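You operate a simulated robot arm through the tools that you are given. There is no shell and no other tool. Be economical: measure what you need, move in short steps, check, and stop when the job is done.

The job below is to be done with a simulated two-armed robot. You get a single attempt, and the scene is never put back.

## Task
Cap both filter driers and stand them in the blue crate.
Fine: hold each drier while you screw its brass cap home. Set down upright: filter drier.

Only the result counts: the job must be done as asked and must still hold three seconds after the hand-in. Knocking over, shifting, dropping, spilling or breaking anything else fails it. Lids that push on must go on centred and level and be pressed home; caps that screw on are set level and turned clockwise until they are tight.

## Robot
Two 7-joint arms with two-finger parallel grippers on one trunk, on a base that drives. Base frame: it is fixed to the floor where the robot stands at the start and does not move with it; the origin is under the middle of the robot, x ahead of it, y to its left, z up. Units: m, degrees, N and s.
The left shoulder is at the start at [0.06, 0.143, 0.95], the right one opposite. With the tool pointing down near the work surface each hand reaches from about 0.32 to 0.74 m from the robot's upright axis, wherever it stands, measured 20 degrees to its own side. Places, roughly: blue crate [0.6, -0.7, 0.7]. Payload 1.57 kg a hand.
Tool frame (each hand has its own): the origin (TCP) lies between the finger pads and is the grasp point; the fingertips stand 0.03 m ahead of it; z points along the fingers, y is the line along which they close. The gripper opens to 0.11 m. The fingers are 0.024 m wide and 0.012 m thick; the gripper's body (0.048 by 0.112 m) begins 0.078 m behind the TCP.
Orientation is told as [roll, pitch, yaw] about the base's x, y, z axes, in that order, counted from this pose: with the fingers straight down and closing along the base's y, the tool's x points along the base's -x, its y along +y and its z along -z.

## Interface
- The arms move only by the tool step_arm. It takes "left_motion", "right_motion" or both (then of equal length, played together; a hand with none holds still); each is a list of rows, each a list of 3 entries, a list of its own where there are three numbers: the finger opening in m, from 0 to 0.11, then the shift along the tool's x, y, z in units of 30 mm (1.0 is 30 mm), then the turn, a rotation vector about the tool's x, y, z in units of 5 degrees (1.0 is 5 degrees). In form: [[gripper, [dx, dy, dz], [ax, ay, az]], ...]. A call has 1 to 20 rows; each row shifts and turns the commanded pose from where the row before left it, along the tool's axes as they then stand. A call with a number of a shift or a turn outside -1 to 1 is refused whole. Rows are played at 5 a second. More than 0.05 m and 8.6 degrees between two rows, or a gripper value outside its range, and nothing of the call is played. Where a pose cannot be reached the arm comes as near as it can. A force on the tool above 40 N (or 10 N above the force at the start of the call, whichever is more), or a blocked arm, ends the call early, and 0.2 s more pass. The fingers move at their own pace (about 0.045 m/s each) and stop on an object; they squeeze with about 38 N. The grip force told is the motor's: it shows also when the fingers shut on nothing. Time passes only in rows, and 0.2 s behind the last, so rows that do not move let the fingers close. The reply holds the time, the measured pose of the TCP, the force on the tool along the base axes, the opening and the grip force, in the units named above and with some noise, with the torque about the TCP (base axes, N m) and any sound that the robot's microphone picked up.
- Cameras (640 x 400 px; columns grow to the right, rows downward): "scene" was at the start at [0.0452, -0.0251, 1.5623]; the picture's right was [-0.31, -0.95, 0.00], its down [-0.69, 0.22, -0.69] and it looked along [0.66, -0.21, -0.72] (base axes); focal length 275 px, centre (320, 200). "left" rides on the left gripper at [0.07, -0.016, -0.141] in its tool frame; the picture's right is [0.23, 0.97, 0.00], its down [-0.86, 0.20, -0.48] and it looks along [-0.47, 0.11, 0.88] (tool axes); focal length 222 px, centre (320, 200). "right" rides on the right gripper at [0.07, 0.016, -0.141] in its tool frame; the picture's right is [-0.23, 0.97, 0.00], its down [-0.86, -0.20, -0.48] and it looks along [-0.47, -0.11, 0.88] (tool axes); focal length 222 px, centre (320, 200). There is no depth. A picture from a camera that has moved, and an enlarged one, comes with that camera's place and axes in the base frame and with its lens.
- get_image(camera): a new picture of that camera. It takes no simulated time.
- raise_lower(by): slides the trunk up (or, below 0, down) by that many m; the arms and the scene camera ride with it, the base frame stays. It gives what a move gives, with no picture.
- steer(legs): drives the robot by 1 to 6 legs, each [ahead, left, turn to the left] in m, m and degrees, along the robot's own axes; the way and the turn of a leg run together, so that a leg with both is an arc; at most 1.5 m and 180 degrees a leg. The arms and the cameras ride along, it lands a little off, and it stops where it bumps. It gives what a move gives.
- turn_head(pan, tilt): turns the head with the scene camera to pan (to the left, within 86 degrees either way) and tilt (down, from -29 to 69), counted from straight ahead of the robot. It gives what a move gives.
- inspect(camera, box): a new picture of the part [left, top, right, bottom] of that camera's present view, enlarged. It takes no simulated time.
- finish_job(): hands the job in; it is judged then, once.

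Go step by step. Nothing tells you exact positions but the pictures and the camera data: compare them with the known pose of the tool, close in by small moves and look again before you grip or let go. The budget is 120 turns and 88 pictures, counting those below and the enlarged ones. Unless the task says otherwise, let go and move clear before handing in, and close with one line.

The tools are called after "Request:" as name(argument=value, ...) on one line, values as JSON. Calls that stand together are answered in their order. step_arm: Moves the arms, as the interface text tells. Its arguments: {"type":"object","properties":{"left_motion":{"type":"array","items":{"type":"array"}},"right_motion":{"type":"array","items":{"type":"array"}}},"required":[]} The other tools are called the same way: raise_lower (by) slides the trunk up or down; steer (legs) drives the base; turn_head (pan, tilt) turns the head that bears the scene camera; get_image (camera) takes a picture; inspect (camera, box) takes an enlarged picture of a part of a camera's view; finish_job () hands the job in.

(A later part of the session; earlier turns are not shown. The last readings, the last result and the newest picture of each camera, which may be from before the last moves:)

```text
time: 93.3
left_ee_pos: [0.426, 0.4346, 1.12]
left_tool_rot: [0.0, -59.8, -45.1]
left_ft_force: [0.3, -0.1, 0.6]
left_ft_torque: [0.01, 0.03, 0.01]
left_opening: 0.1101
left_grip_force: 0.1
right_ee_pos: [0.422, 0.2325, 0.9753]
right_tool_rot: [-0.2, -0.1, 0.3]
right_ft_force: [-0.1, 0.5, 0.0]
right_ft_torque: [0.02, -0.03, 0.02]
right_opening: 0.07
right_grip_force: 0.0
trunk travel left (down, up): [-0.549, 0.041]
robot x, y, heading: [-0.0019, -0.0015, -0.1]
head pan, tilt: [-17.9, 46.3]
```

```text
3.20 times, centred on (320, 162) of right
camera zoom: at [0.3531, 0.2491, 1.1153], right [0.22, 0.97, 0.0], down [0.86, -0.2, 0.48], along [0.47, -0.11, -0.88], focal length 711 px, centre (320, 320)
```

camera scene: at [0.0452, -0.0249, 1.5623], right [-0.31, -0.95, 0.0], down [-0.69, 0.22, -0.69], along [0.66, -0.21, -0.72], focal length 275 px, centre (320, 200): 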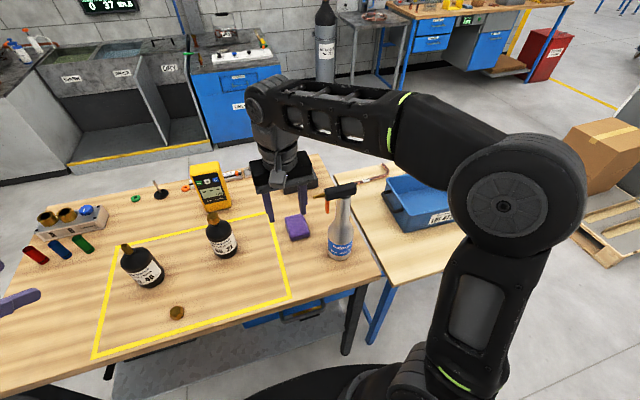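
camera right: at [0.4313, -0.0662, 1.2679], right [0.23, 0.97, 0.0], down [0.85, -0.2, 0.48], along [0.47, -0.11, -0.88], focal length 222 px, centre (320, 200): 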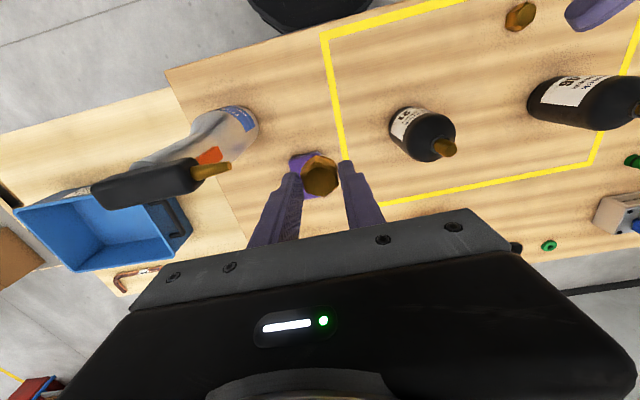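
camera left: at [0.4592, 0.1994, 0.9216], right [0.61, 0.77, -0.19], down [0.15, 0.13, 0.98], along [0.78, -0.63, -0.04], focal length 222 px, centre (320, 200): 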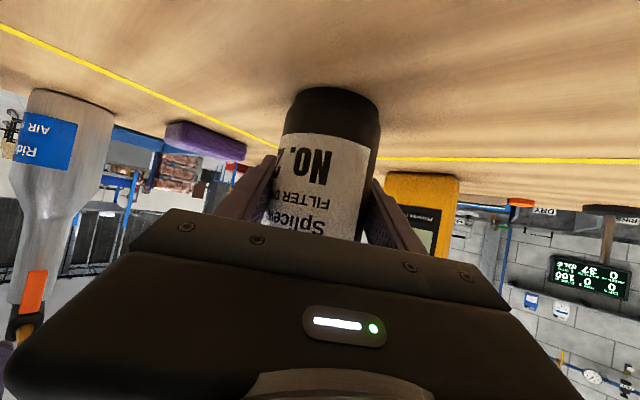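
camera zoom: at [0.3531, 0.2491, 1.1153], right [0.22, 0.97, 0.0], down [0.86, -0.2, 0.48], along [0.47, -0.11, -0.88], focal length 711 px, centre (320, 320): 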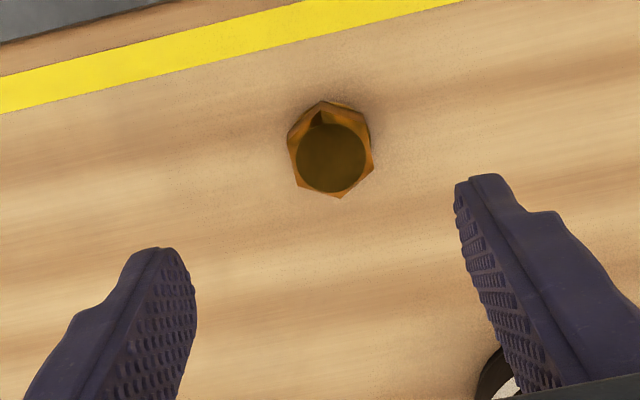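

Cap B is at about (0.421, 0.237). Shift slightly, descend, and close on it.

Request:
step_arm(right_motion=[[0.07, [0.04, 0.14, 0.4], [0, 0, 0]], [0.07, [0, 0, 0.5], [0, 0, 0]], [0.07, [0, 0, 0.5], [0, 0, 0]], [0.07, [0, 0, 0.5], [0, 0, 0]], [0.07, [0, 0, 0.5], [0, 0, 0]], [0.07, [0, 0, 0.46], [0, 0, 0]], [0.07, [0, 0, 0], [0, 0, 0]], [0.0, [0, 0, 0], [0, 0, 0]], [0.0, [0, 0, 0], [0, 0, 0]], [0.0, [0, 0, 0], [0, 0, 0]], [0.0, [0, 0, 0], [0, 0, 0]]])

Request:
inspect(camera="right", box=[240, 130, 400, 230])

```text
time: 95.7
left_ee_pos: [0.4269, 0.4358, 1.1196]
left_tool_rot: [-0.1, -59.8, -45.1]
left_ft_force: [-0.1, -0.3, 0.2]
left_ft_torque: [-0.04, 0.04, 0.03]
left_opening: 0.1102
left_grip_force: 0.0
right_ee_pos: [0.4219, 0.2351, 0.8906]
right_tool_rot: [-0.1, 0.1, 0.3]
right_ft_force: [-1.0, 0.2, -0.3]
right_ft_torque: [0.03, -0.01, -0.03]
right_opening: 0.0315
right_grip_force: 29.3
trunk travel left (down, up): [-0.549, 0.041]
robot x, y, heading: [0.0003, -0.0017, 0.0]
head pan, tilt: [-17.9, 46.3]
```

```text
4.00 times, centred on (320, 180) of right
camera zoom: at [0.3531, 0.2518, 1.0309], right [0.22, 0.97, 0.0], down [0.86, -0.2, 0.48], along [0.47, -0.11, -0.88], focal length 888 px, centre (320, 280)
```

zoom: 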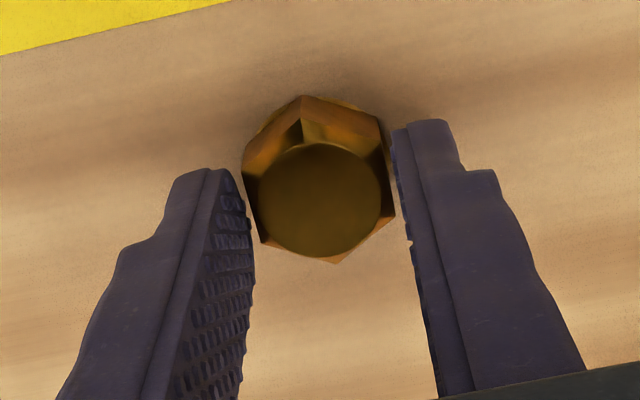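

Cap B is gripped. The right hand lifts it away to the right, then the left hand comes to pre-grasp at drier 46.

Request:
step_arm(left_motion=[[0.11, [0, 0, 0], [0, 0, 0]], [0.11, [0, 0, 0], [0, 0, 0]], [0.11, [0, 0, 0], [0, 0, 0]], [0.11, [0, 0, 0], [0, 0, 0]], [0.11, [0, 0, 0], [0, 0, 0]], [0.11, [0, 0, 0], [0, 0, 0]], [0.11, [0, 0, 0], [0, 0, 0]], [0.11, [0, 0, 0], [0, 0, 0]], [0.11, [0, 0, 0], [0, 0, 0]], [0.11, [0.62, -0.043, 0.79], [0, 0, 0]], [0.11, [0.62, -0.043, 0.79], [0, 0, 0]], [0.11, [0.62, -0.043, 0.79], [0, 0, 0]], [0.11, [0.62, -0.043, 0.79], [0, 0, 0]], [0.11, [0.62, -0.043, 0.79], [0, 0, 0]], [0.11, [0, 0, 0], [0, 0, 0]]], right_motion=[[0.0, [0, 0, -1], [0, 0, 0]], [0.0, [0, 0, -1], [0, 0, 0]], [0.0, [-0.05, -0.875, -0.47], [0, 0, 0]], [0.0, [-0.05, -0.875, -0.47], [0, 0, 0]], [0.0, [-0.05, -0.875, -0.47], [0, 0, 0]], [0.0, [-0.05, -0.875, -0.47], [0, 0, 0]], [0.0, [-0.05, -0.875, -0.47], [0, 0, 0]], [0.0, [-0.05, -0.875, -0.47], [0, 0, 0]], [0.0, [-0.05, -0.875, -0.47], [0, 0, 0]], [0.0, [-0.05, -0.875, -0.47], [0, 0, 0]], [0.0, [-0.05, -0.875, -0.47], [0, 0, 0]], [0.0, [-0.05, -0.875, -0.47], [0, 0, 0]], [0.0, [-0.05, -0.875, -0.47], [0, 0, 0]], [0.0, [-0.05, -0.875, -0.47], [0, 0, 0]], [0.0, [0, 0, 0], [0, 0, 0]]])

Request:
get_image(camera="left")

Request:
inspect(camera="scene", box=[30, 190, 270, 340])

```text
time: 98.9
left_ee_pos: [0.461, 0.4021, 0.9798]
left_tool_rot: [0.3, -59.9, -45.4]
left_ft_force: [-0.2, -0.7, -0.7]
left_ft_torque: [-0.02, -0.01, 0.01]
left_opening: 0.11
left_grip_force: 0.1
right_ee_pos: [0.4408, -0.0771, 1.1195]
right_tool_rot: [-0.1, -0.1, 0.2]
right_ft_force: [0.3, -0.5, -1.3]
right_ft_torque: [-0.01, -0.01, 0.0]
right_opening: 0.0312
right_grip_force: 37.9
trunk travel left (down, up): [-0.549, 0.041]
robot x, y, heading: [0.0019, 0.0016, -0.0]
head pan, tilt: [-17.9, 46.3]
```

```text
36 pictures are left
camera left: at [0.3396, 0.5026, 0.9921], right [0.61, 0.77, -0.19], down [0.15, 0.13, 0.98], along [0.78, -0.63, -0.04], focal length 222 px, centre (320, 200)
```

left: 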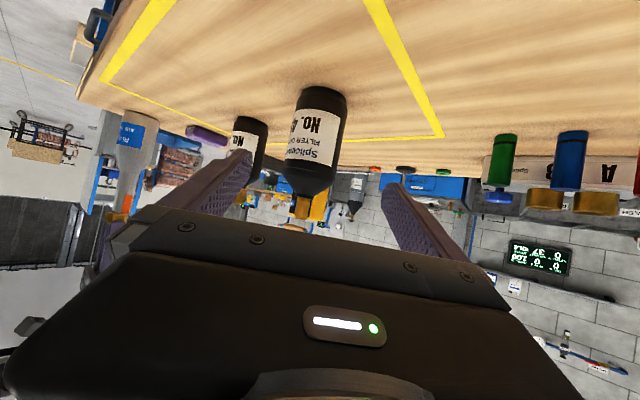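

```text
2.67 times, centred on (150, 265) of scene
camera zoom: at [0.0451, -0.025, 1.5623], right [-0.31, -0.95, 0.0], down [-0.69, 0.22, -0.69], along [0.66, -0.21, -0.72], focal length 734 px, centre (773, 27)
```

zoom: 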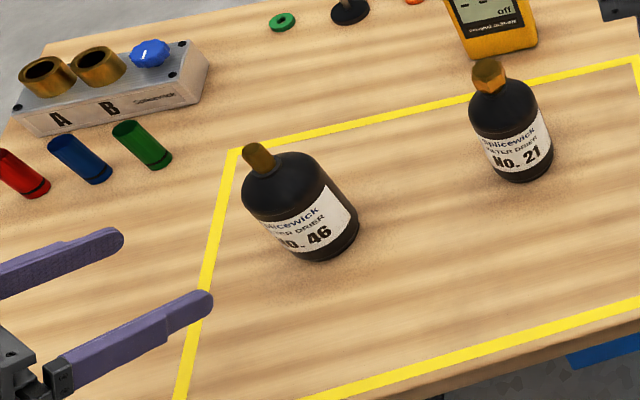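

Drier 46 is about 6 mm off the tool axis and 0.146 m ahead. I correct and advance.

Request:
step_arm(left_motion=[[0.11, [-0.02, -0.1, 0.695], [0, 0, 0]], [0.11, [-0.02, -0.1, 0.695], [0, 0, 0]], [0.11, [-0.02, 0, 0.695], [0, 0, 0]], [0.11, [-0.02, 0, 0.695], [0, 0, 0]], [0.11, [-0.02, 0, 0.695], [0, 0, 0]], [0.11, [-0.02, 0, 0.695], [0, 0, 0]], [0.11, [-0.02, 0, 0.695], [0, 0, 0]], [0.11, [0, 0, 0], [0, 0, 0]]])

Request:
get_image(camera="left")

Request:
inspect(camera="scene", box=[50, 200, 210, 300])

```text
time: 100.7
left_ee_pos: [0.5459, 0.3045, 0.9103]
left_tool_rot: [0.3, -59.9, -45.4]
left_ft_force: [-0.1, -0.3, 0.3]
left_ft_torque: [0.01, 0.0, 0.02]
left_opening: 0.11
left_grip_force: 0.1
right_ee_pos: [0.4419, -0.0754, 1.1188]
right_tool_rot: [0.0, 0.0, 0.2]
right_ft_force: [0.4, -0.3, -0.5]
right_ft_torque: [-0.01, 0.01, 0.0]
right_opening: 0.0312
right_grip_force: 37.8
trunk travel left (down, up): [-0.549, 0.041]
robot x, y, heading: [-0.004, 0.0004, 0.2]
head pan, tilt: [-17.9, 46.3]
```

```text
34 pictures are left
camera left: at [0.4258, 0.4052, 0.922], right [0.61, 0.77, -0.19], down [0.15, 0.13, 0.98], along [0.78, -0.63, -0.04], focal length 222 px, centre (320, 200)
```

left: 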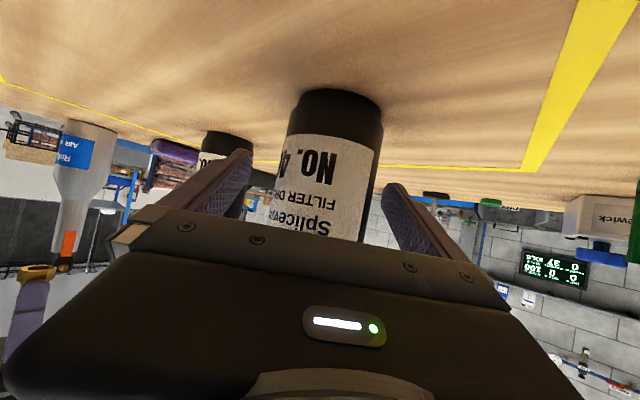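

```text
4.00 times, centred on (130, 250) of scene
camera zoom: at [0.045, -0.0251, 1.5623], right [-0.31, -0.95, 0.0], down [-0.69, 0.22, -0.69], along [0.66, -0.21, -0.72], focal length 1102 px, centre (1080, 0)
```

zoom: 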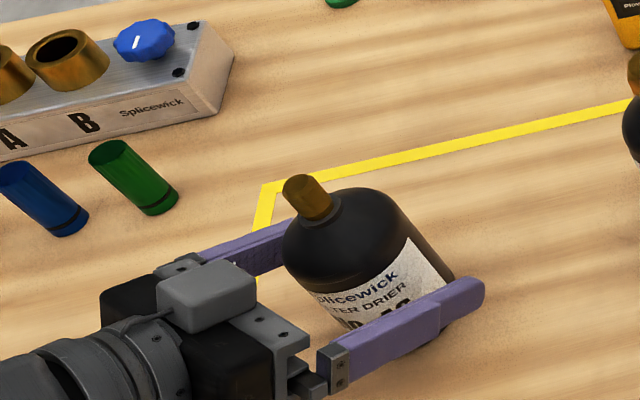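

The body is centred between the fingers. I close, lift, and carry it round to the working spot, while the right hand pre-turns counter-clockwise for a long screwing stroke.

Request:
step_arm(left_motion=[[0.0, [0, 0, 0], [0, 0, 0]], [0.0, [0, 0, 0], [0, 0, 0]], [0.0, [0, 0, 0], [0, 0, 0]], [0.0, [0, 0, 0], [0, 0, 0]], [0.0, [-0.173, 0, -0.1], [0, 0, 0]], [0.0, [-0.173, 0, -0.1], [0, 0, 0]], [0.0, [0, 0, 0], [0, 0, 0]], [0.0, [0.012, -0.825, -0.02], [0, 0, 0]], [0.0, [0.012, -0.825, -0.02], [0, 0, 0]], [0.0, [0.012, -0.825, -0.02], [0, 0, 0]], [0.0, [0.012, -0.825, -0.02], [0, 0, 0]], [0.0, [0.012, -0.825, -0.02], [0, 0, 0]], [0.0, [-0.45, -0.896, 0.776], [0, 0, 0]], [0.0, [-0.45, -0.896, 0.776], [0, 0, 0]], [0.0, [-0.45, -0.896, 0.776], [0, 0, 0]], [0.0, [-0.45, -0.896, 0.776], [0, 0, 0]], [0.0, [-0.45, -0.896, 0.776], [0, 0, 0]], [0.0, [0, 0, 0], [0, 0, 0]], [0.0, [0, 0, 0], [0, 0, 0]]], right_motion=[[0.0, [0, 0, 0], [0, 0, -1]], [0.0, [0, 0, 0], [0, 0, -1]], [0.0, [0, 0, 0], [0, 0, -1]], [0.0, [0, 0, 0], [0, 0, -1]], [0.0, [0, 0, 0], [0, 0, -1]], [0.0, [0, 0, 0], [0, 0, -1]], [0.0, [0, 0, 0], [0, 0, -1]], [0.0, [0, 0, 0], [0, 0, -1]], [0.0, [0, 0, 0], [0, 0, -1]], [0.0, [0, 0, 0], [0, 0, -1]], [0.0, [0, 0, 0], [0, 0, -1]], [0.0, [0, 0, 0], [0, 0, -1]], [0.0, [0, 0, 0], [0, 0, -1]], [0.0, [0, 0, 0], [0, 0, -1]], [0.0, [0, 0, 0], [0, 0, -1]], [0.0, [0, 0, 0], [0, 0, -1]], [0.0, [0, 0, 0], [0, 0, -1]], [0.0, [0, 0, 0], [0, 0, -1]], [0.0, [0, 0, 0], [0, 0, 0]]])

Request:
get_image(camera="scene")

```text
time: 104.7
left_ee_pos: [0.4561, 0.0309, 0.9251]
left_tool_rot: [0.2, -59.8, -45.3]
left_ft_force: [-0.8, 0.4, -5.3]
left_ft_torque: [0.03, -0.01, 0.0]
left_opening: 0.0662
left_grip_force: 37.5
right_ee_pos: [0.4408, -0.0753, 1.1201]
right_tool_rot: [0.1, 0.2, 90.3]
right_ft_force: [0.5, -0.3, -0.5]
right_ft_torque: [0.01, 0.01, 0.0]
right_opening: 0.0316
right_grip_force: 37.7
trunk travel left (down, up): [-0.549, 0.041]
robot x, y, heading: [-0.0001, -0.0016, 0.1]
head pan, tilt: [-17.9, 46.3]
```

```text
32 pictures are left
camera scene: at [0.0454, -0.0251, 1.5623], right [-0.31, -0.95, 0.0], down [-0.69, 0.22, -0.69], along [0.66, -0.21, -0.72], focal length 275 px, centre (320, 200)
```

scene: 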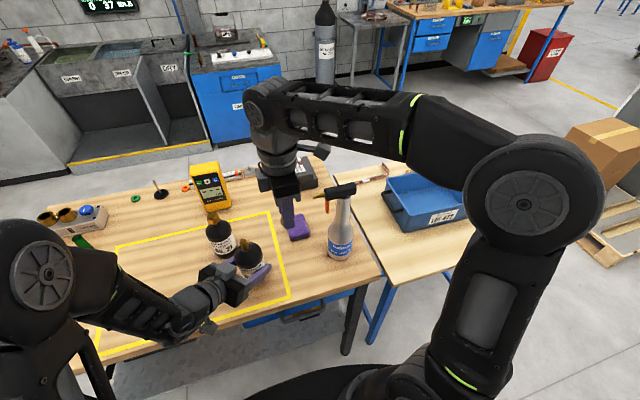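

Request:
step_arm(left_motion=[[0.0, [0.105, 0, 0.061], [0, 0, 0]], [0.0, [0.105, 0, 0.061], [0, 0, 0]], [0.0, [0.105, 0, 0.061], [0, 0, 0]], [0.0, [0.105, 0, 0.061], [0, 0, 0]], [0.0, [0, 0, 0], [0, 0, 0]], [0.0, [0, 0, 0], [0, 0, 0]], [0.0, [0, 0, 0], [0, 0, 0]], [0.0, [0, 0, 0], [0, 0, 0]], [0.0, [0, 0, 0], [0, 0, 0]], [0.0, [0, 0, 0], [0, 0, 0]], [0.0, [0, 0, 0], [0, 0, 0]]], right_motion=[[0.0, [0, 0, 0], [0, 0, -1]], [0.0, [0, 0, 0], [0, 0, -1]], [0.0, [0, 0, 0], [0, 0, -1]], [0.0, [0, 0, 0], [0, 0, -1]], [0.0, [0, 0, 0], [0, 0, -1]], [0.0, [0, 0, 0], [0, 0, -0.94]], [0.0, [-0.72, -0.55, 0.17], [0, 0, 0]], [0.0, [-0.72, -0.55, 0.17], [0, 0, 0]], [0.0, [-0.72, -0.55, 0.17], [0, 0, 0]], [0.0, [-0.72, -0.55, 0.17], [0, 0, 0]], [0.0, [0, 0, 0], [0, 0, 0]]])

Request:
inspect(camera="right", box=[240, 110, 400, 210])

Request:
inspect(camera="scene", box=[170, 190, 310, 277])

```text
time: 107.1
left_ee_pos: [0.4576, 0.0302, 0.9099]
left_tool_rot: [0.3, -59.9, -45.3]
left_ft_force: [0.3, 0.1, -5.4]
left_ft_torque: [0.0, 0.02, 0.01]
left_opening: 0.0663
left_grip_force: 37.9
right_ee_pos: [0.4545, 0.0325, 1.1004]
right_tool_rot: [0.1, 0.2, 119.9]
right_ft_force: [0.1, 0.5, 0.6]
right_ft_torque: [-0.02, 0.03, 0.05]
right_opening: 0.0311
right_grip_force: 37.6
trunk travel left (down, up): [-0.549, 0.041]
robot x, y, heading: [0.0015, -0.0024, -0.1]
head pan, tilt: [-17.9, 46.3]
```

```text
4.00 times, centred on (320, 160) of right
camera zoom: at [0.4758, -0.0355, 1.2412], right [-0.96, -0.29, 0.0], down [-0.25, 0.84, 0.48], along [-0.14, 0.46, -0.88], focal length 888 px, centre (320, 360)
```

zoom: 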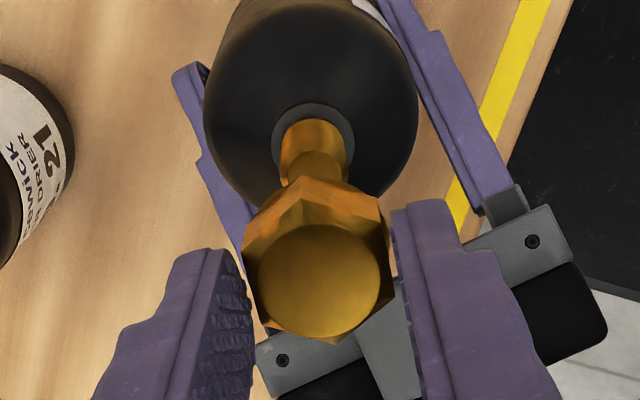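

```text
4.57 times, centred on (240, 234) of scene
camera zoom: at [0.0455, -0.0256, 1.5623], right [-0.31, -0.95, 0.0], down [-0.69, 0.22, -0.69], along [0.66, -0.21, -0.72], focal length 1259 px, centre (686, 47)
```

zoom: 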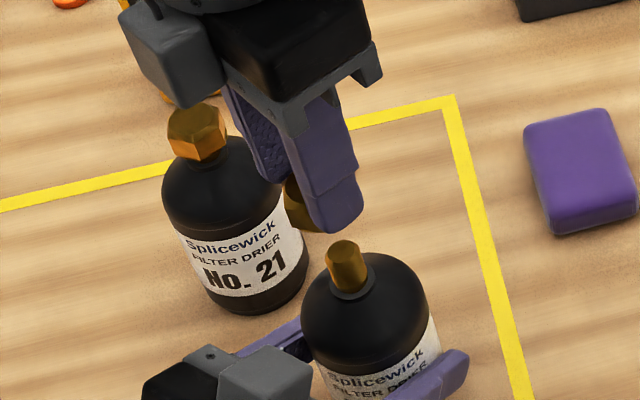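

The cap is within 2 mm of the neck axis at about (0.457, 0.031). I correct, lower the right hand to just above the tip, settle the drier 1 mm, and look again.

Request:
step_arm(left_motion=[[0.0, [0.02, 0, 0.012], [0, 0, 0]], [0.0, [0.02, 0, 0.012], [0, 0, 0]], [0.0, [0, 0, 0], [0, 0, 0]], [0.0, [0, 0, 0], [0, 0, 0]], [0.0, [0, 0, 0], [0, 0, 0]]], right_motion=[[0.0, [0, -0.06, 0], [0, 0, 0]], [0.0, [0, 0, 0.39], [0, 0, 0]], [0.0, [0, 0, 0.39], [0, 0, 0]], [0.0, [0, 0, 0.39], [0, 0, 0]], [0.0, [0, 0, 0], [0, 0, 0]]])

Request:
inspect(camera="right", box=[240, 110, 400, 210])

Request:
inspect(camera="scene", box=[190, 200, 290, 262])

```text
time: 108.3
left_ee_pos: [0.4577, 0.0302, 0.9064]
left_tool_rot: [0.2, -59.9, -45.3]
left_ft_force: [-0.8, 0.0, -5.1]
left_ft_torque: [0.0, 0.05, 0.05]
left_opening: 0.0665
left_grip_force: 37.8
right_ee_pos: [0.457, 0.0341, 1.0659]
right_tool_rot: [0.2, 0.1, 120.0]
right_ft_force: [0.2, -0.9, -0.5]
right_ft_torque: [0.02, -0.03, 0.01]
right_opening: 0.0314
right_grip_force: 37.7
trunk travel left (down, up): [-0.549, 0.041]
robot x, y, heading: [0.0027, -0.0001, 0.0]
head pan, tilt: [-17.9, 46.3]
```

```text
4.00 times, centred on (320, 160) of right
camera zoom: at [0.4777, -0.0342, 1.2054], right [-0.96, -0.29, 0.0], down [-0.25, 0.84, 0.48], along [-0.14, 0.46, -0.88], focal length 888 px, centre (320, 360)
```

zoom: 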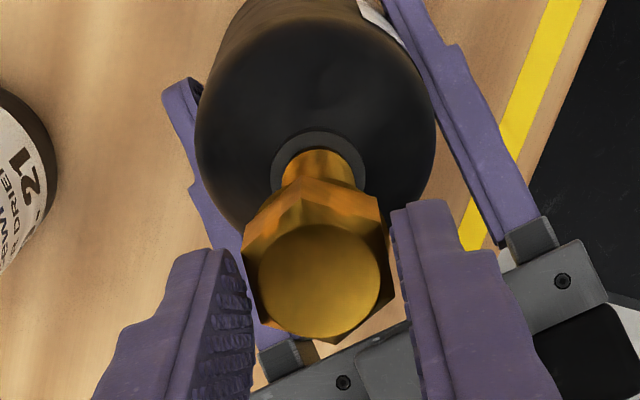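

```text
6.40 times, centred on (240, 231) of scene
camera zoom: at [0.0456, -0.0252, 1.5623], right [-0.31, -0.95, 0.0], down [-0.69, 0.22, -0.69], along [0.66, -0.21, -0.72], focal length 1763 px, centre (832, 2)
```

zoom: 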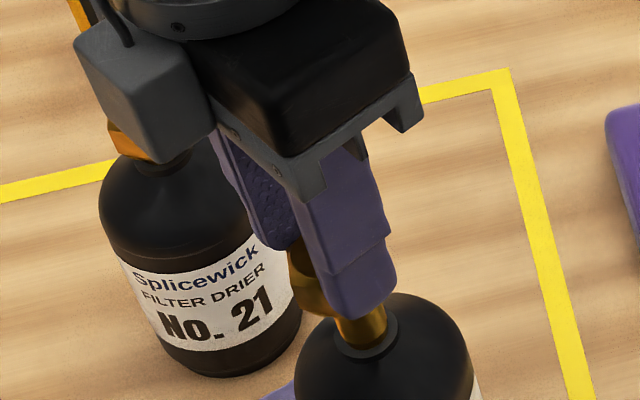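

Drier 46 is still hanging free (−5 N), so I lower it in 1 mm steps until the table takes its weight.

Request:
step_arm(left_motion=[[0.0, [0.029, 0, 0.0167], [0, 0, 0]], [0.0, [0.029, 0, 0.0167], [0, 0, 0]], [0.0, [0.029, 0, 0.0167], [0, 0, 0]], [0.0, [0, 0, 0], [0, 0, 0]]])

Request:
inspect(camera="left", box=[240, 50, 440, 175])

```text
time: 109.3
left_ee_pos: [0.4581, 0.0296, 0.9025]
left_tool_rot: [0.2, -59.8, -45.3]
left_ft_force: [-0.4, 0.3, -4.8]
left_ft_torque: [-0.01, -0.01, 0.02]
left_opening: 0.0663
left_grip_force: 37.8
right_ee_pos: [0.456, 0.0343, 1.065]
right_tool_rot: [0.0, 0.1, 119.9]
right_ft_force: [-0.5, -0.9, -0.5]
right_ft_torque: [-0.01, 0.0, -0.02]
right_opening: 0.0313
right_grip_force: 38.1
trunk travel left (down, up): [-0.549, 0.041]
robot x, y, heading: [-0.001, -0.0004, -0.1]
head pan, tilt: [-17.9, 46.3]
```

```text
3.20 times, centred on (340, 112) of left
camera zoom: at [0.3365, 0.1302, 0.9148], right [0.61, 0.77, -0.19], down [0.15, 0.13, 0.98], along [0.78, -0.63, -0.04], focal length 711 px, centre (256, 480)
```

zoom: 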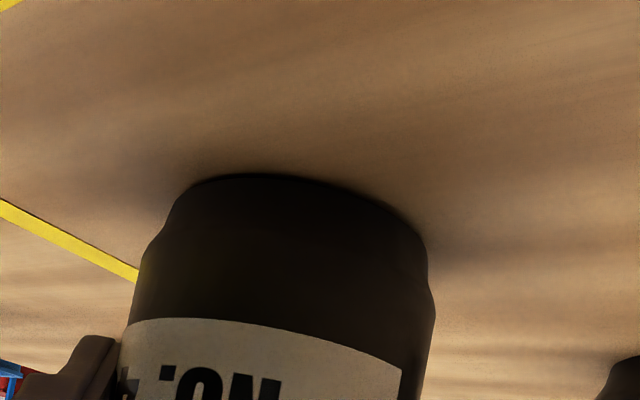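

Request:
step_arm(left_motion=[[0.0, [0.029, 0, 0.0167], [0, 0, 0]], [0.0, [0.029, 0, 0.0167], [0, 0, 0]], [0.0, [0, 0, 0], [0, 0, 0]]])

Request:
step_arm(left_motion=[[0.0, [0.029, 0, 0.0167], [0, 0, 0]], [0.0, [0.029, 0, 0.0167], [0, 0, 0]], [0.0, [0, 0, 0], [0, 0, 0]]])

```text
time: 110.1
left_ee_pos: [0.4584, 0.0296, 0.9022]
left_tool_rot: [0.3, -60.1, -45.5]
left_ft_force: [-0.4, 0.4, 1.0]
left_ft_torque: [0.14, 0.13, 0.02]
left_opening: 0.0664
left_grip_force: 37.8
right_ee_pos: [0.4557, 0.0334, 1.0647]
right_tool_rot: [-0.1, 0.0, 119.9]
right_ft_force: [-0.2, 0.0, -0.2]
right_ft_torque: [-0.05, -0.01, -0.02]
right_opening: 0.0312
right_grip_force: 38.4
trunk travel left (down, up): [-0.549, 0.041]
robot x, y, heading: [0.0019, -0.0017, 0.1]
head pan, tilt: [-17.9, 46.3]
```

```text
time: 110.9
left_ee_pos: [0.4587, 0.0301, 0.902]
left_tool_rot: [0.5, -60.2, -45.6]
left_ft_force: [-2.3, 1.0, 21.5]
left_ft_torque: [0.42, 0.7, -0.03]
left_opening: 0.0667
left_grip_force: 38.2
right_ee_pos: [0.4554, 0.034, 1.0651]
right_tool_rot: [0.0, 0.2, 120.0]
right_ft_force: [0.3, -0.9, -1.0]
right_ft_torque: [0.03, -0.04, 0.01]
right_opening: 0.0313
right_grip_force: 37.6
trunk travel left (down, up): [-0.549, 0.041]
robot x, y, heading: [-0.0006, 0.0035, 0.0]
head pan, tilt: [-17.9, 46.3]
```

The drier is now on the table (contact at 0.902). I relax the press and verify alignment.

Request:
step_arm(left_motion=[[0.0, [-0.045, 0, -0.026], [0, 0, 0]], [0.0, [0, 0, 0], [0, 0, 0]], [0.0, [0, 0, 0], [0, 0, 0]]])

Request:
inspect(camera="right", box=[240, 110, 400, 210])

```text
time: 111.7
left_ee_pos: [0.4581, 0.0297, 0.9008]
left_tool_rot: [0.4, -59.9, -45.4]
left_ft_force: [5.1, -4.2, 11.3]
left_ft_torque: [0.01, 0.1, 0.02]
left_opening: 0.0666
left_grip_force: 37.1
right_ee_pos: [0.4566, 0.0333, 1.0663]
right_tool_rot: [-0.1, 0.1, 119.8]
right_ft_force: [-0.5, 0.1, -0.7]
right_ft_torque: [-0.01, 0.02, -0.01]
right_opening: 0.0315
right_grip_force: 37.6
trunk travel left (down, up): [-0.549, 0.041]
robot x, y, heading: [0.0036, -0.0004, 0.0]
head pan, tilt: [-17.9, 46.3]
```

```text
4.00 times, centred on (320, 160) of right
camera zoom: at [0.4773, -0.0348, 1.2058], right [-0.96, -0.29, 0.0], down [-0.25, 0.84, 0.48], along [-0.14, 0.46, -0.88], focal length 888 px, centre (320, 360)
```

zoom: 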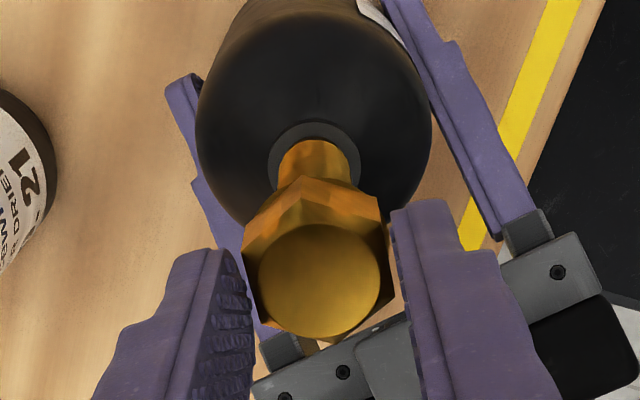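

Cap needs +2 mm in x; apply that and lower gently onto the neck.

Request:
step_arm(right_motion=[[0.0, [0.033, -0.058, 0], [0, 0, 0]], [0.0, [0, 0, 0.1], [0, 0, 0]], [0.0, [0, 0, 0.1], [0, 0, 0]], [0.0, [0, 0, 0.1], [0, 0, 0]], [0.0, [0, 0, 0.1], [0, 0, 0]], [0.0, [0, 0, 0.1], [0, 0, 0]], [0.0, [0, 0, 0.1], [0, 0, 0]], [0.0, [0, 0, 0.1], [0, 0, 0]], [0.0, [0, 0, 0], [0, 0, 0]]])

Request:
inspect(camera="right", box=[240, 110, 400, 210])

```text
time: 113.7
left_ee_pos: [0.4566, 0.0304, 0.9014]
left_tool_rot: [0.2, -59.8, -45.4]
left_ft_force: [-0.2, -1.4, 12.2]
left_ft_torque: [0.26, 0.41, 0.11]
left_opening: 0.0664
left_grip_force: 37.7
right_ee_pos: [0.4564, 0.0317, 1.0427]
right_tool_rot: [0.1, 0.2, 119.9]
right_ft_force: [-0.5, -0.6, -1.4]
right_ft_torque: [-0.03, 0.0, -0.01]
right_opening: 0.0315
right_grip_force: 38.6
trunk travel left (down, up): [-0.549, 0.041]
robot x, y, heading: [0.0031, -0.0003, 0.2]
head pan, tilt: [-17.9, 46.3]
```

```text
4.00 times, centred on (320, 160) of right
camera zoom: at [0.4785, -0.0368, 1.1839], right [-0.96, -0.29, 0.0], down [-0.25, 0.84, 0.48], along [-0.14, 0.46, -0.88], focal length 888 px, centre (320, 360)
```

zoom: 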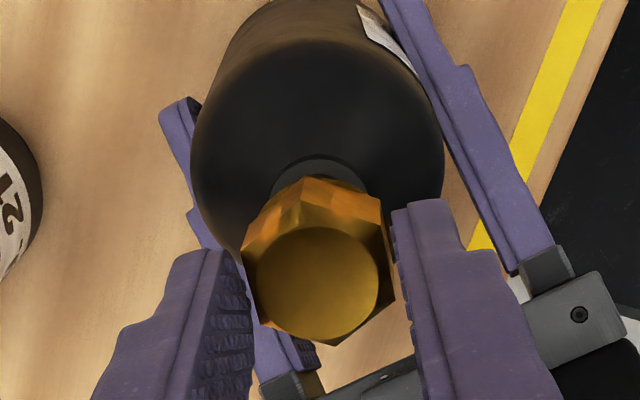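

The cap has slid over the neck freely. Continue to thread contact.

Request:
step_arm(right_motion=[[0.0, [0, 0, 0.08], [0, 0, 0]], [0.0, [0, 0, 0.08], [0, 0, 0]], [0.0, [0, 0, 0.06], [0, 0, 0]], [0.0, [0, 0, 0.06], [0, 0, 0]], [0.0, [0, 0, 0], [0, 0, 0]]])

```text
time: 114.9
left_ee_pos: [0.4581, 0.0291, 0.9016]
left_tool_rot: [0.4, -59.8, -45.3]
left_ft_force: [2.5, 4.5, 2.1]
left_ft_torque: [-0.86, 0.89, 0.14]
left_opening: 0.0665
left_grip_force: 38.4
right_ee_pos: [0.4584, 0.0294, 1.0366]
right_tool_rot: [-0.2, 0.2, 119.8]
right_ft_force: [-4.0, -9.8, 14.3]
right_ft_torque: [-0.33, -0.01, -0.02]
right_opening: 0.0315
right_grip_force: 37.7
trunk travel left (down, up): [-0.549, 0.041]
robot x, y, heading: [-0.0008, -0.0002, -0.0]
head pan, tilt: [-17.9, 46.3]
```

Contact at 14 N on the thread. Turn clockwise in long passes.

Request:
step_arm(right_motion=[[0.0, [0.03, 0.017, 0], [0, 0, 0]], [0.0, [0, 0, 0.002], [0, 0, 1]], [0.0, [0, 0, 0.002], [0, 0, 1]], [0.0, [0, 0, 0.002], [0, 0, 1]], [0.0, [0, 0, 0.002], [0, 0, 1]], [0.0, [0, 0, 0.002], [0, 0, 1]], [0.0, [0, 0, 0.002], [0, 0, 1]], [0.0, [0, 0, 0.002], [0, 0, 1]], [0.0, [0, 0, 0.002], [0, 0, 1]], [0.0, [0, 0, 0.002], [0, 0, 1]], [0.0, [0, 0, 0.002], [0, 0, 1]], [0.0, [0, 0, 0.002], [0, 0, 1]], [0.0, [0, 0, 0.002], [0, 0, 1]], [0.0, [0, 0, 0.002], [0, 0, 1]], [0.0, [0, 0, 0.002], [0, 0, 1]], [0.0, [0, 0, 0.002], [0, 0, 1]], [0.0, [0, 0, 0.002], [0, 0, 1]], [0.0, [0, 0, 0.002], [0, 0, 1]], [0.0, [0, 0, 0.002], [0, 0, 1]]])

Request:
step_arm(right_motion=[[0.0, [0, 0, 0.001], [0, 0, 1]], [0.0, [0, 0, 0.001], [0, 0, 1]], [0.0, [0, 0, 0.001], [0, 0, 1]], [0.0, [0, 0, 0.001], [0, 0, 1]], [0.0, [0, 0, 0.001], [0, 0, 1]], [0.0, [0, 0, 0.001], [0, 0, 1]], [0.0, [0, 0, 0.001], [0, 0, 1]], [0.0, [0, 0, 0.001], [0, 0, 1]], [0.0, [0, 0, 0.001], [0, 0, 1]], [0.0, [0, 0, 0.001], [0, 0, 1]], [0.0, [0, 0, 0.001], [0, 0, 1]], [0.0, [0, 0, 0.001], [0, 0, 1]], [0.0, [0, 0, 0.001], [0, 0, 1]], [0.0, [0, 0, 0.001], [0, 0, 1]], [0.0, [0, 0, 0.001], [0, 0, 1]], [0.0, [0, 0, 0.001], [0, 0, 1]], [0.0, [0, 0, 0.001], [0, 0, 1]], [0.0, [0, 0, 0.001], [0, 0, 1]], [0.0, [0, 0, 0.001], [0, 0, 1]], [0.0, [0, 0, 0.001], [0, 0, 1]]])

```text
time: 118.9
left_ee_pos: [0.4579, 0.0298, 0.9003]
left_tool_rot: [0.3, -59.7, -45.4]
left_ft_force: [0.7, 5.0, -13.0]
left_ft_torque: [0.14, 0.31, -0.07]
left_opening: 0.0664
left_grip_force: 38.3
right_ee_pos: [0.4604, 0.0295, 1.0329]
right_tool_rot: [-0.2, -0.3, 29.6]
right_ft_force: [4.5, -4.1, 35.0]
right_ft_torque: [-0.15, -0.52, -0.02]
right_opening: 0.0316
right_grip_force: 37.7
trunk travel left (down, up): [-0.549, 0.041]
robot x, y, heading: [-0.0004, 0.0002, -0.0]
head pan, tilt: [-17.9, 46.3]
```

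```text
time: 123.1
left_ee_pos: [0.4578, 0.0308, 0.9007]
left_tool_rot: [0.3, -59.8, -45.4]
left_ft_force: [-5.8, 17.2, 1.3]
left_ft_torque: [-1.16, 0.61, 0.05]
left_opening: 0.0665
left_grip_force: 37.4
right_ee_pos: [0.4575, 0.0308, 1.0329]
right_tool_rot: [0.0, -0.2, -70.2]
right_ft_force: [2.8, -16.6, 14.7]
right_ft_torque: [-0.62, -0.35, 0.0]
right_opening: 0.0316
right_grip_force: 38.2
trunk travel left (down, up): [-0.549, 0.041]
robot x, y, heading: [-0.0012, 0.0031, -0.2]
head pan, tilt: [-17.9, 46.3]
```

Request:
step_arm(right_motion=[[0.0, [-0.045, -0.017, 0], [0, 0, 0]], [0.0, [0, 0, 0.0015], [0, 0, 1]], [0.0, [0, 0, 0.0015], [0, 0, 1]], [0.0, [0, 0, 0.0015], [0, 0, 1]], [0.0, [0, 0, 0.0015], [0, 0, 1]], [0.0, [0, 0, 0.0015], [0, 0, 1]], [0.0, [0, 0, 0.0015], [0, 0, 1]], [0.0, [0, 0, 0.0015], [0, 0, 1]], [0.0, [0, 0, 0.0015], [0, 0, 1]], [0.0, [0, 0, 0.0015], [0, 0, 1]], [0.0, [0, 0, 0.0015], [0, 0, 1]], [0.0, [0, 0, 0.0015], [0, 0, 1]], [0.0, [0, 0, 0.0015], [0, 0, 1]], [0.0, [0, 0, 0.0015], [0, 0, 1]], [0.0, [0, 0, 0.0015], [0, 0, 1]], [0.0, [0, 0, 0.0015], [0, 0, 1]], [0.0, [0, 0, 0], [0, 0, 0]]])

Request:
step_arm(right_motion=[[0.06, [0, 0, 0], [0, 0, 0]], [0.06, [0, 0, 0], [0, 0, 0]], [0.06, [0, 0, 0], [0, 0, -1]], [0.06, [0, 0, 0], [0, 0, -1]], [0.06, [0, 0, 0], [0, 0, -1]], [0.06, [0, 0, 0], [0, 0, -1]], [0.06, [0, 0, 0], [0, 0, -1]], [0.06, [0, 0, 0], [0, 0, -1]], [0.06, [0, 0, 0], [0, 0, -1]], [0.06, [0, 0, 0], [0, 0, -1]], [0.06, [0, 0, 0], [0, 0, -1]], [0.06, [0, 0, 0], [0, 0, -1]], [0.06, [0, 0, 0], [0, 0, -1]], [0.06, [0, 0, 0], [0, 0, -1]], [0.06, [0, 0, 0], [0, 0, -1]], [0.06, [0, 0, 0], [0, 0, -1]], [0.06, [0, 0, 0], [0, 0, -1]], [0.06, [0, 0, 0], [0, 0, -1]], [0.06, [0, 0, 0], [0, 0, -1]], [0.06, [0, 0, 0], [0, 0, -1]]])

Request:
step_arm(right_motion=[[0.06, [0, 0, 0], [0, 0, -1]], [0.06, [0, 0, 0], [0, 0, -1]], [0.06, [0, 0, 0], [0, 0, -1]], [0.06, [0, 0, 0], [0, 0, -1]], [0.06, [0, 0, 0], [0, 0, -1]], [0.06, [0, 0, 0], [0, 0, -1]], [0.06, [0, 0, 0], [0, 0, -1]], [0.06, [0, 0, 0], [0, 0, -1]], [0.06, [0, 0, 0], [0, 0, -1]], [0.06, [0, 0, 0], [0, 0, -1]], [0.06, [0, 0, 0], [0, 0, -1]], [0.06, [0, 0, 0], [0, 0, -1]], [0.06, [0, 0, 0], [0, 0, -1]], [0.06, [0, 0, 0], [0, 0, -1]], [0.06, [0, 0, 0], [0, 0, -1]], [0.06, [0, 0, 0], [0, 0, -1]], [0.06, [0, 0, 0], [0, 0, -1]], [0.06, [0, 0, 0], [0, 0, -1]], [0.06, [0, 0, 0], [0, 0, 0]]])

Request:
inspect(camera="right", box=[240, 110, 400, 210])

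```text
time: 126.7
left_ee_pos: [0.4565, 0.0297, 0.9006]
left_tool_rot: [0.5, -59.8, -45.7]
left_ft_force: [1.1, -6.4, 7.0]
left_ft_torque: [0.42, 0.7, 0.01]
left_opening: 0.0663
left_grip_force: 38.0
right_ee_pos: [0.4589, 0.0294, 1.0332]
right_tool_rot: [0.0, -0.1, -145.2]
right_ft_force: [-0.3, 3.5, -3.0]
right_ft_torque: [0.26, -0.34, 0.02]
right_opening: 0.0318
right_grip_force: 38.2
trunk travel left (down, up): [-0.549, 0.041]
robot x, y, heading: [0.0022, -0.0005, -0.2]
head pan, tilt: [-17.9, 46.3]
```

```text
time: 130.9
left_ee_pos: [0.4581, 0.029, 0.9012]
left_tool_rot: [0.3, -59.9, -45.4]
left_ft_force: [0.7, -4.1, 8.0]
left_ft_torque: [0.15, 0.15, 0.03]
left_opening: 0.0662
left_grip_force: 38.5
right_ee_pos: [0.4582, 0.028, 1.0327]
right_tool_rot: [0.0, -0.1, -55.1]
right_ft_force: [0.7, 0.2, -0.8]
right_ft_torque: [-0.03, 0.02, 0.0]
right_opening: 0.0602
right_grip_force: 0.0
trunk travel left (down, up): [-0.549, 0.041]
robot x, y, heading: [0.0, 0.0002, -0.2]
head pan, tilt: [-17.9, 46.3]
```

```text
time: 134.9
left_ee_pos: [0.458, 0.0305, 0.9009]
left_tool_rot: [0.4, -59.9, -45.4]
left_ft_force: [-0.7, -1.1, 7.6]
left_ft_torque: [0.19, 0.24, 0.1]
left_opening: 0.0661
left_grip_force: 38.3
right_ee_pos: [0.4582, 0.029, 1.0336]
right_tool_rot: [-0.2, 0.1, 35.0]
right_ft_force: [-0.3, 0.4, -0.4]
right_ft_torque: [-0.03, -0.03, 0.02]
right_opening: 0.06
right_grip_force: 0.1
trunk travel left (down, up): [-0.549, 0.041]
robot x, y, heading: [0.0031, -0.0011, -0.1]
head pan, tilt: [-17.9, 46.3]
```

```text
4.00 times, centred on (320, 160) of right
camera zoom: at [0.3922, 0.0034, 1.1744], right [-0.37, 0.93, 0.0], down [0.81, 0.33, 0.48], along [0.45, 0.18, -0.88], focal length 888 px, centre (320, 360)
```

zoom: 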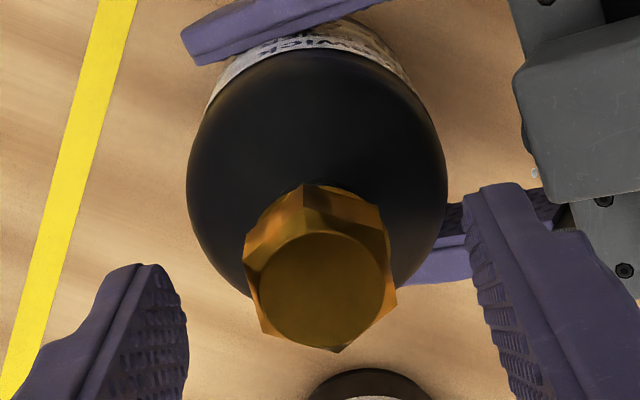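

Cap is flat-aligned with the hand. Regrip 3 mm lower and turn on.

Request:
step_arm(right_motion=[[0.06, [0, 0, 0.12], [0, 0, 0]], [0.0, [0, 0, 0], [0, 0, 0]], [0.0, [0, 0, 0], [0, 0, 0]], [0.0, [0, 0, 0.08], [0, 0, 0]], [0.0, [0, 0, 0.001], [0, 0, 1]], [0.0, [0, 0, 0.001], [0, 0, 1]], [0.0, [0, 0, 0.001], [0, 0, 1]], [0.0, [0, 0, 0.001], [0, 0, 1]], [0.0, [0, 0, 0.001], [0, 0, 1]], [0.0, [0, 0, 0.001], [0, 0, 1]], [0.0, [0, 0, 0.001], [0, 0, 1]], [0.0, [0, 0, 0.001], [0, 0, 1]], [0.0, [0, 0, 0.001], [0, 0, 1]], [0.0, [0, 0, 0.001], [0, 0, 1]], [0.0, [0, 0, 0.001], [0, 0, 1]], [0.0, [0, 0, 0.001], [0, 0, 1]], [0.0, [0, 0, 0.001], [0, 0, 1]], [0.0, [0, 0, 0.001], [0, 0, 1]], [0.0, [0, 0, 0.001], [0, 0, 1]], [0.0, [0, 0, 0.001], [0, 0, 1]]])

Request:
step_arm(right_motion=[[0.0, [0, 0, 0.001], [0, 0, 1]], [0.0, [0, 0, 0.001], [0, 0, 1]], [0.0, [0, 0, 0.001], [0, 0, 1]], [0.0, [0, 0, 0.001], [0, 0, 1]], [0.0, [0, 0, 0.001], [0, 0, 1]], [0.0, [0, 0, 0.001], [0, 0, 1]], [0.0, [0, 0, 0.001], [0, 0, 1]], [0.0, [0, 0, 0.001], [0, 0, 1]], [0.0, [0, 0, 0.001], [0, 0, 1]], [0.0, [0, 0, 0.001], [0, 0, 1]]])

Request:
step_arm(right_motion=[[0.0, [0, 0, 0.001], [0, 0, 1]], [0.0, [0, 0, 0.001], [0, 0, 1]], [0.0, [0, 0, 0.001], [0, 0, 1]], [0.0, [0, 0, 0.001], [0, 0, 1]], [0.0, [0, 0, 0.001], [0, 0, 1]], [0.0, [0, 0, 0.001], [0, 0, 1]], [0.0, [0, 0, 0.001], [0, 0, 1]], [0.0, [0, 0, 0.001], [0, 0, 1]]])

```text
time: 139.1
left_ee_pos: [0.4576, 0.0293, 0.9006]
left_tool_rot: [0.3, -59.8, -45.4]
left_ft_force: [7.8, 0.7, -10.0]
left_ft_torque: [0.2, -0.22, -0.14]
left_opening: 0.0666
left_grip_force: 38.2
right_ee_pos: [0.4601, 0.0296, 1.0275]
right_tool_rot: [-0.1, -0.2, -45.3]
right_ft_force: [1.9, -3.4, 28.8]
right_ft_torque: [-0.28, -0.08, 0.03]
right_opening: 0.0316
right_grip_force: 38.2
trunk travel left (down, up): [-0.549, 0.041]
robot x, y, heading: [0.0017, -0.0005, -0.2]
head pan, tilt: [-17.9, 46.3]
```

```text
time: 141.3
left_ee_pos: [0.4574, 0.0305, 0.9003]
left_tool_rot: [0.3, -59.9, -45.4]
left_ft_force: [-8.3, -3.0, 1.4]
left_ft_torque: [0.39, -0.57, -0.61]
left_opening: 0.0662
left_grip_force: 37.9
right_ee_pos: [0.4591, 0.0297, 1.0265]
right_tool_rot: [0.2, -0.1, -95.3]
right_ft_force: [7.7, 2.0, -0.3]
right_ft_torque: [0.06, -0.15, 0.6]
right_opening: 0.0295
right_grip_force: 38.3
trunk travel left (down, up): [-0.549, 0.041]
robot x, y, heading: [0.0002, -0.0016, 0.0]
head pan, tilt: [-17.9, 46.3]
```

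```text
time: 143.1
left_ee_pos: [0.458, 0.0304, 0.9004]
left_tool_rot: [0.3, -59.9, -45.4]
left_ft_force: [-12.1, 0.4, 2.9]
left_ft_torque: [-0.36, -0.65, -0.3]
left_opening: 0.0662
left_grip_force: 37.7
right_ee_pos: [0.4583, 0.0277, 1.0275]
right_tool_rot: [0.2, 0.0, -135.3]
right_ft_force: [13.7, -4.4, 1.0]
right_ft_torque: [-0.22, -0.69, 0.34]
right_opening: 0.0303
right_grip_force: 37.6
trunk travel left (down, up): [-0.549, 0.041]
robot x, y, heading: [-0.0008, 0.0018, 0.1]
head pan, tilt: [-17.9, 46.3]
```

Torque rose to 0.6 N m and the fingers slip: cap B appears tight. I open, look, and do one confirming twist on the flats.

Request:
step_arm(right_motion=[[0.06, [0, 0, 0], [0, 0, 0]], [0.06, [0, 0, 0], [0, 0, 0]], [0.06, [0, 0, 0], [0, 0, 0]]])

Request:
inspect(camera="right", box=[240, 110, 400, 210])

```text
time: 143.9
left_ee_pos: [0.4583, 0.0306, 0.9007]
left_tool_rot: [0.3, -59.9, -45.3]
left_ft_force: [0.9, 2.2, -0.3]
left_ft_torque: [0.14, 0.05, -0.06]
left_opening: 0.0664
left_grip_force: 38.3
right_ee_pos: [0.4579, 0.0288, 1.0265]
right_tool_rot: [0.2, -0.1, -135.1]
right_ft_force: [-0.4, -0.1, 0.6]
right_ft_torque: [-0.01, -0.03, 0.02]
right_opening: 0.0598
right_grip_force: 0.1
trunk travel left (down, up): [-0.549, 0.041]
robot x, y, heading: [0.0008, 0.0019, 0.2]
head pan, tilt: [-17.9, 46.3]
```

```text
4.00 times, centred on (320, 160) of right
camera zoom: at [0.5199, 0.0674, 1.1673], right [0.53, -0.85, 0.0], down [-0.75, -0.46, 0.48], along [-0.41, -0.25, -0.88], focal length 888 px, centre (320, 360)
```

zoom: 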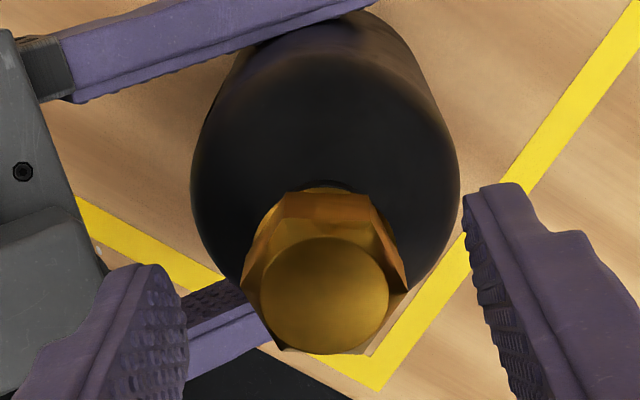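

Request:
step_arm(right_motion=[[0.06, [0, 0, 0], [0, 0, -1]], [0.06, [0, 0, 0], [0, 0, -1]], [0.06, [0, 0, 0], [0, 0, -1]], [0.06, [0, 0, 0], [0, 0, -1]], [0.06, [0, 0, 0], [0, 0, -1]], [0.0, [0, 0, 0], [0, 0, 0]], [0.0, [0, 0, 0], [0, 0, 0]], [0.0, [0, 0, 0], [0, 0, 0]], [0.0, [0, 0, 0], [0, 0, 1]], [0.0, [0, 0, 0], [0, 0, 1]]])

Request:
step_arm(right_motion=[[0.0, [0, 0, 0], [0, 0, 1]]])

```text
time: 146.1
left_ee_pos: [0.4564, 0.0298, 0.9017]
left_tool_rot: [0.3, -59.9, -45.6]
left_ft_force: [-8.3, 2.8, 6.3]
left_ft_torque: [0.32, -0.7, -0.84]
left_opening: 0.0662
left_grip_force: 38.4
right_ee_pos: [0.4595, 0.0303, 1.0279]
right_tool_rot: [0.2, 0.0, -120.1]
right_ft_force: [13.1, -0.2, 0.1]
right_ft_torque: [0.0, -0.73, 0.71]
right_opening: 0.0314
right_grip_force: 37.9
trunk travel left (down, up): [-0.549, 0.041]
robot x, y, heading: [0.0015, -0.0021, 0.0]
head pan, tilt: [-17.9, 46.3]
```

```text
time: 146.5
left_ee_pos: [0.4574, 0.0294, 0.9004]
left_tool_rot: [0.2, -59.8, -45.5]
left_ft_force: [-9.2, 0.5, 4.7]
left_ft_torque: [0.03, -0.37, -0.62]
left_opening: 0.0663
left_grip_force: 38.0
right_ee_pos: [0.4586, 0.029, 1.027]
right_tool_rot: [0.1, -0.1, -125.2]
right_ft_force: [8.6, -1.6, -0.1]
right_ft_torque: [-0.05, -0.62, 0.62]
right_opening: 0.0315
right_grip_force: 38.3
trunk travel left (down, up): [-0.549, 0.041]
robot x, y, heading: [-0.002, 0.0011, 0.2]
head pan, tilt: [-17.9, 46.3]
```

Torque hits 0.71 N m at once: cap B is tight. The right hand releases and rises; then the left hand lets go of drier 46 and backs off along its fingers.

Request:
step_arm(right_motion=[[0.06, [0, 0, 0], [0, 0, 0]], [0.06, [0, 0, 0], [0, 0, 0]], [0.06, [0, 0, -0.6], [0, 0, 0]], [0.06, [0, 0, -0.8], [0, 0, 0]], [0.06, [0, 0, -0.8], [0, 0, -1]], [0.06, [0, 0, -0.8], [0, 0, -1]], [0.06, [0, 0, 0], [0, 0, -1]], [0.06, [0, 0, 0], [0, 0, -1]], [0.06, [0, 0, 0], [0, 0, -1]], [0.06, [0, 0, 0], [0, 0, -1]], [0.06, [0, 0, 0], [0, 0, -1]], [0.06, [0, 0, 0], [0, 0, -1]], [0.06, [0, 0, 0], [0, 0, -1]], [0.06, [0, 0, 0], [0, 0, -1]], [0.06, [0, 0, 0], [0, 0, -1]], [0.06, [0, 0, 0], [0, 0, -1]], [0.06, [0, 0, 0], [0, 0, -1]], [0.06, [0, 0, 0], [0, 0, -1]], [0.06, [0, 0, 0], [0, 0, -1]], [0.06, [0, 0, 0], [0, 0, -1]]])

Request:
step_arm(left_motion=[[0.09, [0, 0, 0], [0, 0, 0]], [0.11, [0, 0, 0], [0, 0, 0]], [0.11, [0, 0, 0], [0, 0, 0]], [0.11, [0, 0, -0.3], [0, 0, 0]], [0.11, [0, 0, -0.5], [0, 0, 0]], [0.11, [0.0, 0, -0.7], [0, 0, 0]], [0.11, [0.0, 0.3, -0.8], [0, 0, 0]], [0.11, [-0.2, 0.6, -0.8], [0, 0, 0]], [0.11, [-0.3, 0.7, -0.7], [0, 0, 0]]], right_motion=[[0.06, [0, 0, 0], [0, 0, -1]], [0.06, [0, 0, 0], [0, 0, -1]], [0.06, [0, 0, 0], [0, 0, -1]], [0.06, [0, 0, 0], [0, 0, -1]], [0.06, [0, 0, 0], [0, 0, -1]], [0.06, [0, 0, 0], [0, 0, -1]], [0.06, [0, 0, 0], [0, 0, -1]], [0.06, [0, 0, 0], [0, 0, -1]], [0.06, [0, 0, 0], [0, 0, -1]]])

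Request:
get_image(camera="scene")

```text
time: 150.7
left_ee_pos: [0.4586, 0.031, 0.9012]
left_tool_rot: [0.3, -60.0, -45.4]
left_ft_force: [0.3, 0.7, 1.1]
left_ft_torque: [0.09, 0.14, -0.02]
left_opening: 0.0662
left_grip_force: 37.7
right_ee_pos: [0.4597, 0.0296, 1.117]
right_tool_rot: [0.0, -0.1, -45.1]
right_ft_force: [-0.5, -0.4, 0.1]
right_ft_torque: [0.01, 0.0, 0.03]
right_opening: 0.0601
right_grip_force: 0.1
trunk travel left (down, up): [-0.549, 0.041]
robot x, y, heading: [0.0021, -0.0013, 0.1]
head pan, tilt: [-17.9, 46.3]
```

```text
time: 152.7
left_ee_pos: [0.46, 0.1299, 0.962]
left_tool_rot: [0.4, -59.9, -45.4]
left_ft_force: [-0.3, 0.5, -0.6]
left_ft_torque: [-0.02, -0.02, 0.0]
left_opening: 0.11
left_grip_force: 0.0
left hand out of reach, approached as far as the arm can: row 5, 6, 7
right_ee_pos: [0.4586, 0.0298, 1.1167]
right_tool_rot: [-0.2, -0.1, 0.0]
right_ft_force: [-1.1, -0.1, 0.4]
right_ft_torque: [-0.02, 0.03, -0.01]
right_opening: 0.06
right_grip_force: 0.1
trunk travel left (down, up): [-0.549, 0.041]
robot x, y, heading: [0.0009, -0.0025, 0.3]
head pan, tilt: [-17.9, 46.3]
```

```text
22 pictures are left
camera scene: at [0.0447, -0.0243, 1.5624], right [-0.31, -0.95, 0.0], down [-0.69, 0.22, -0.69], along [0.66, -0.21, -0.72], focal length 275 px, centre (320, 200)
```

scene: 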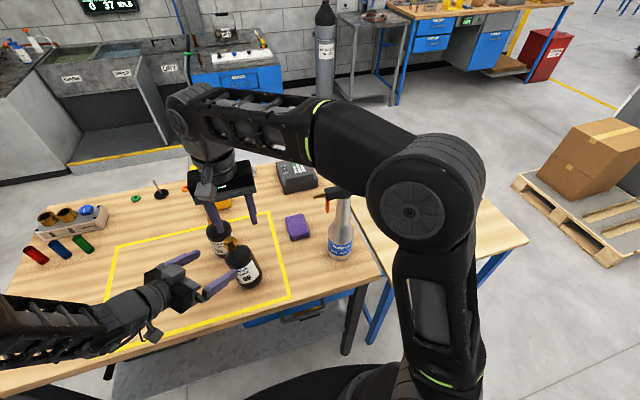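

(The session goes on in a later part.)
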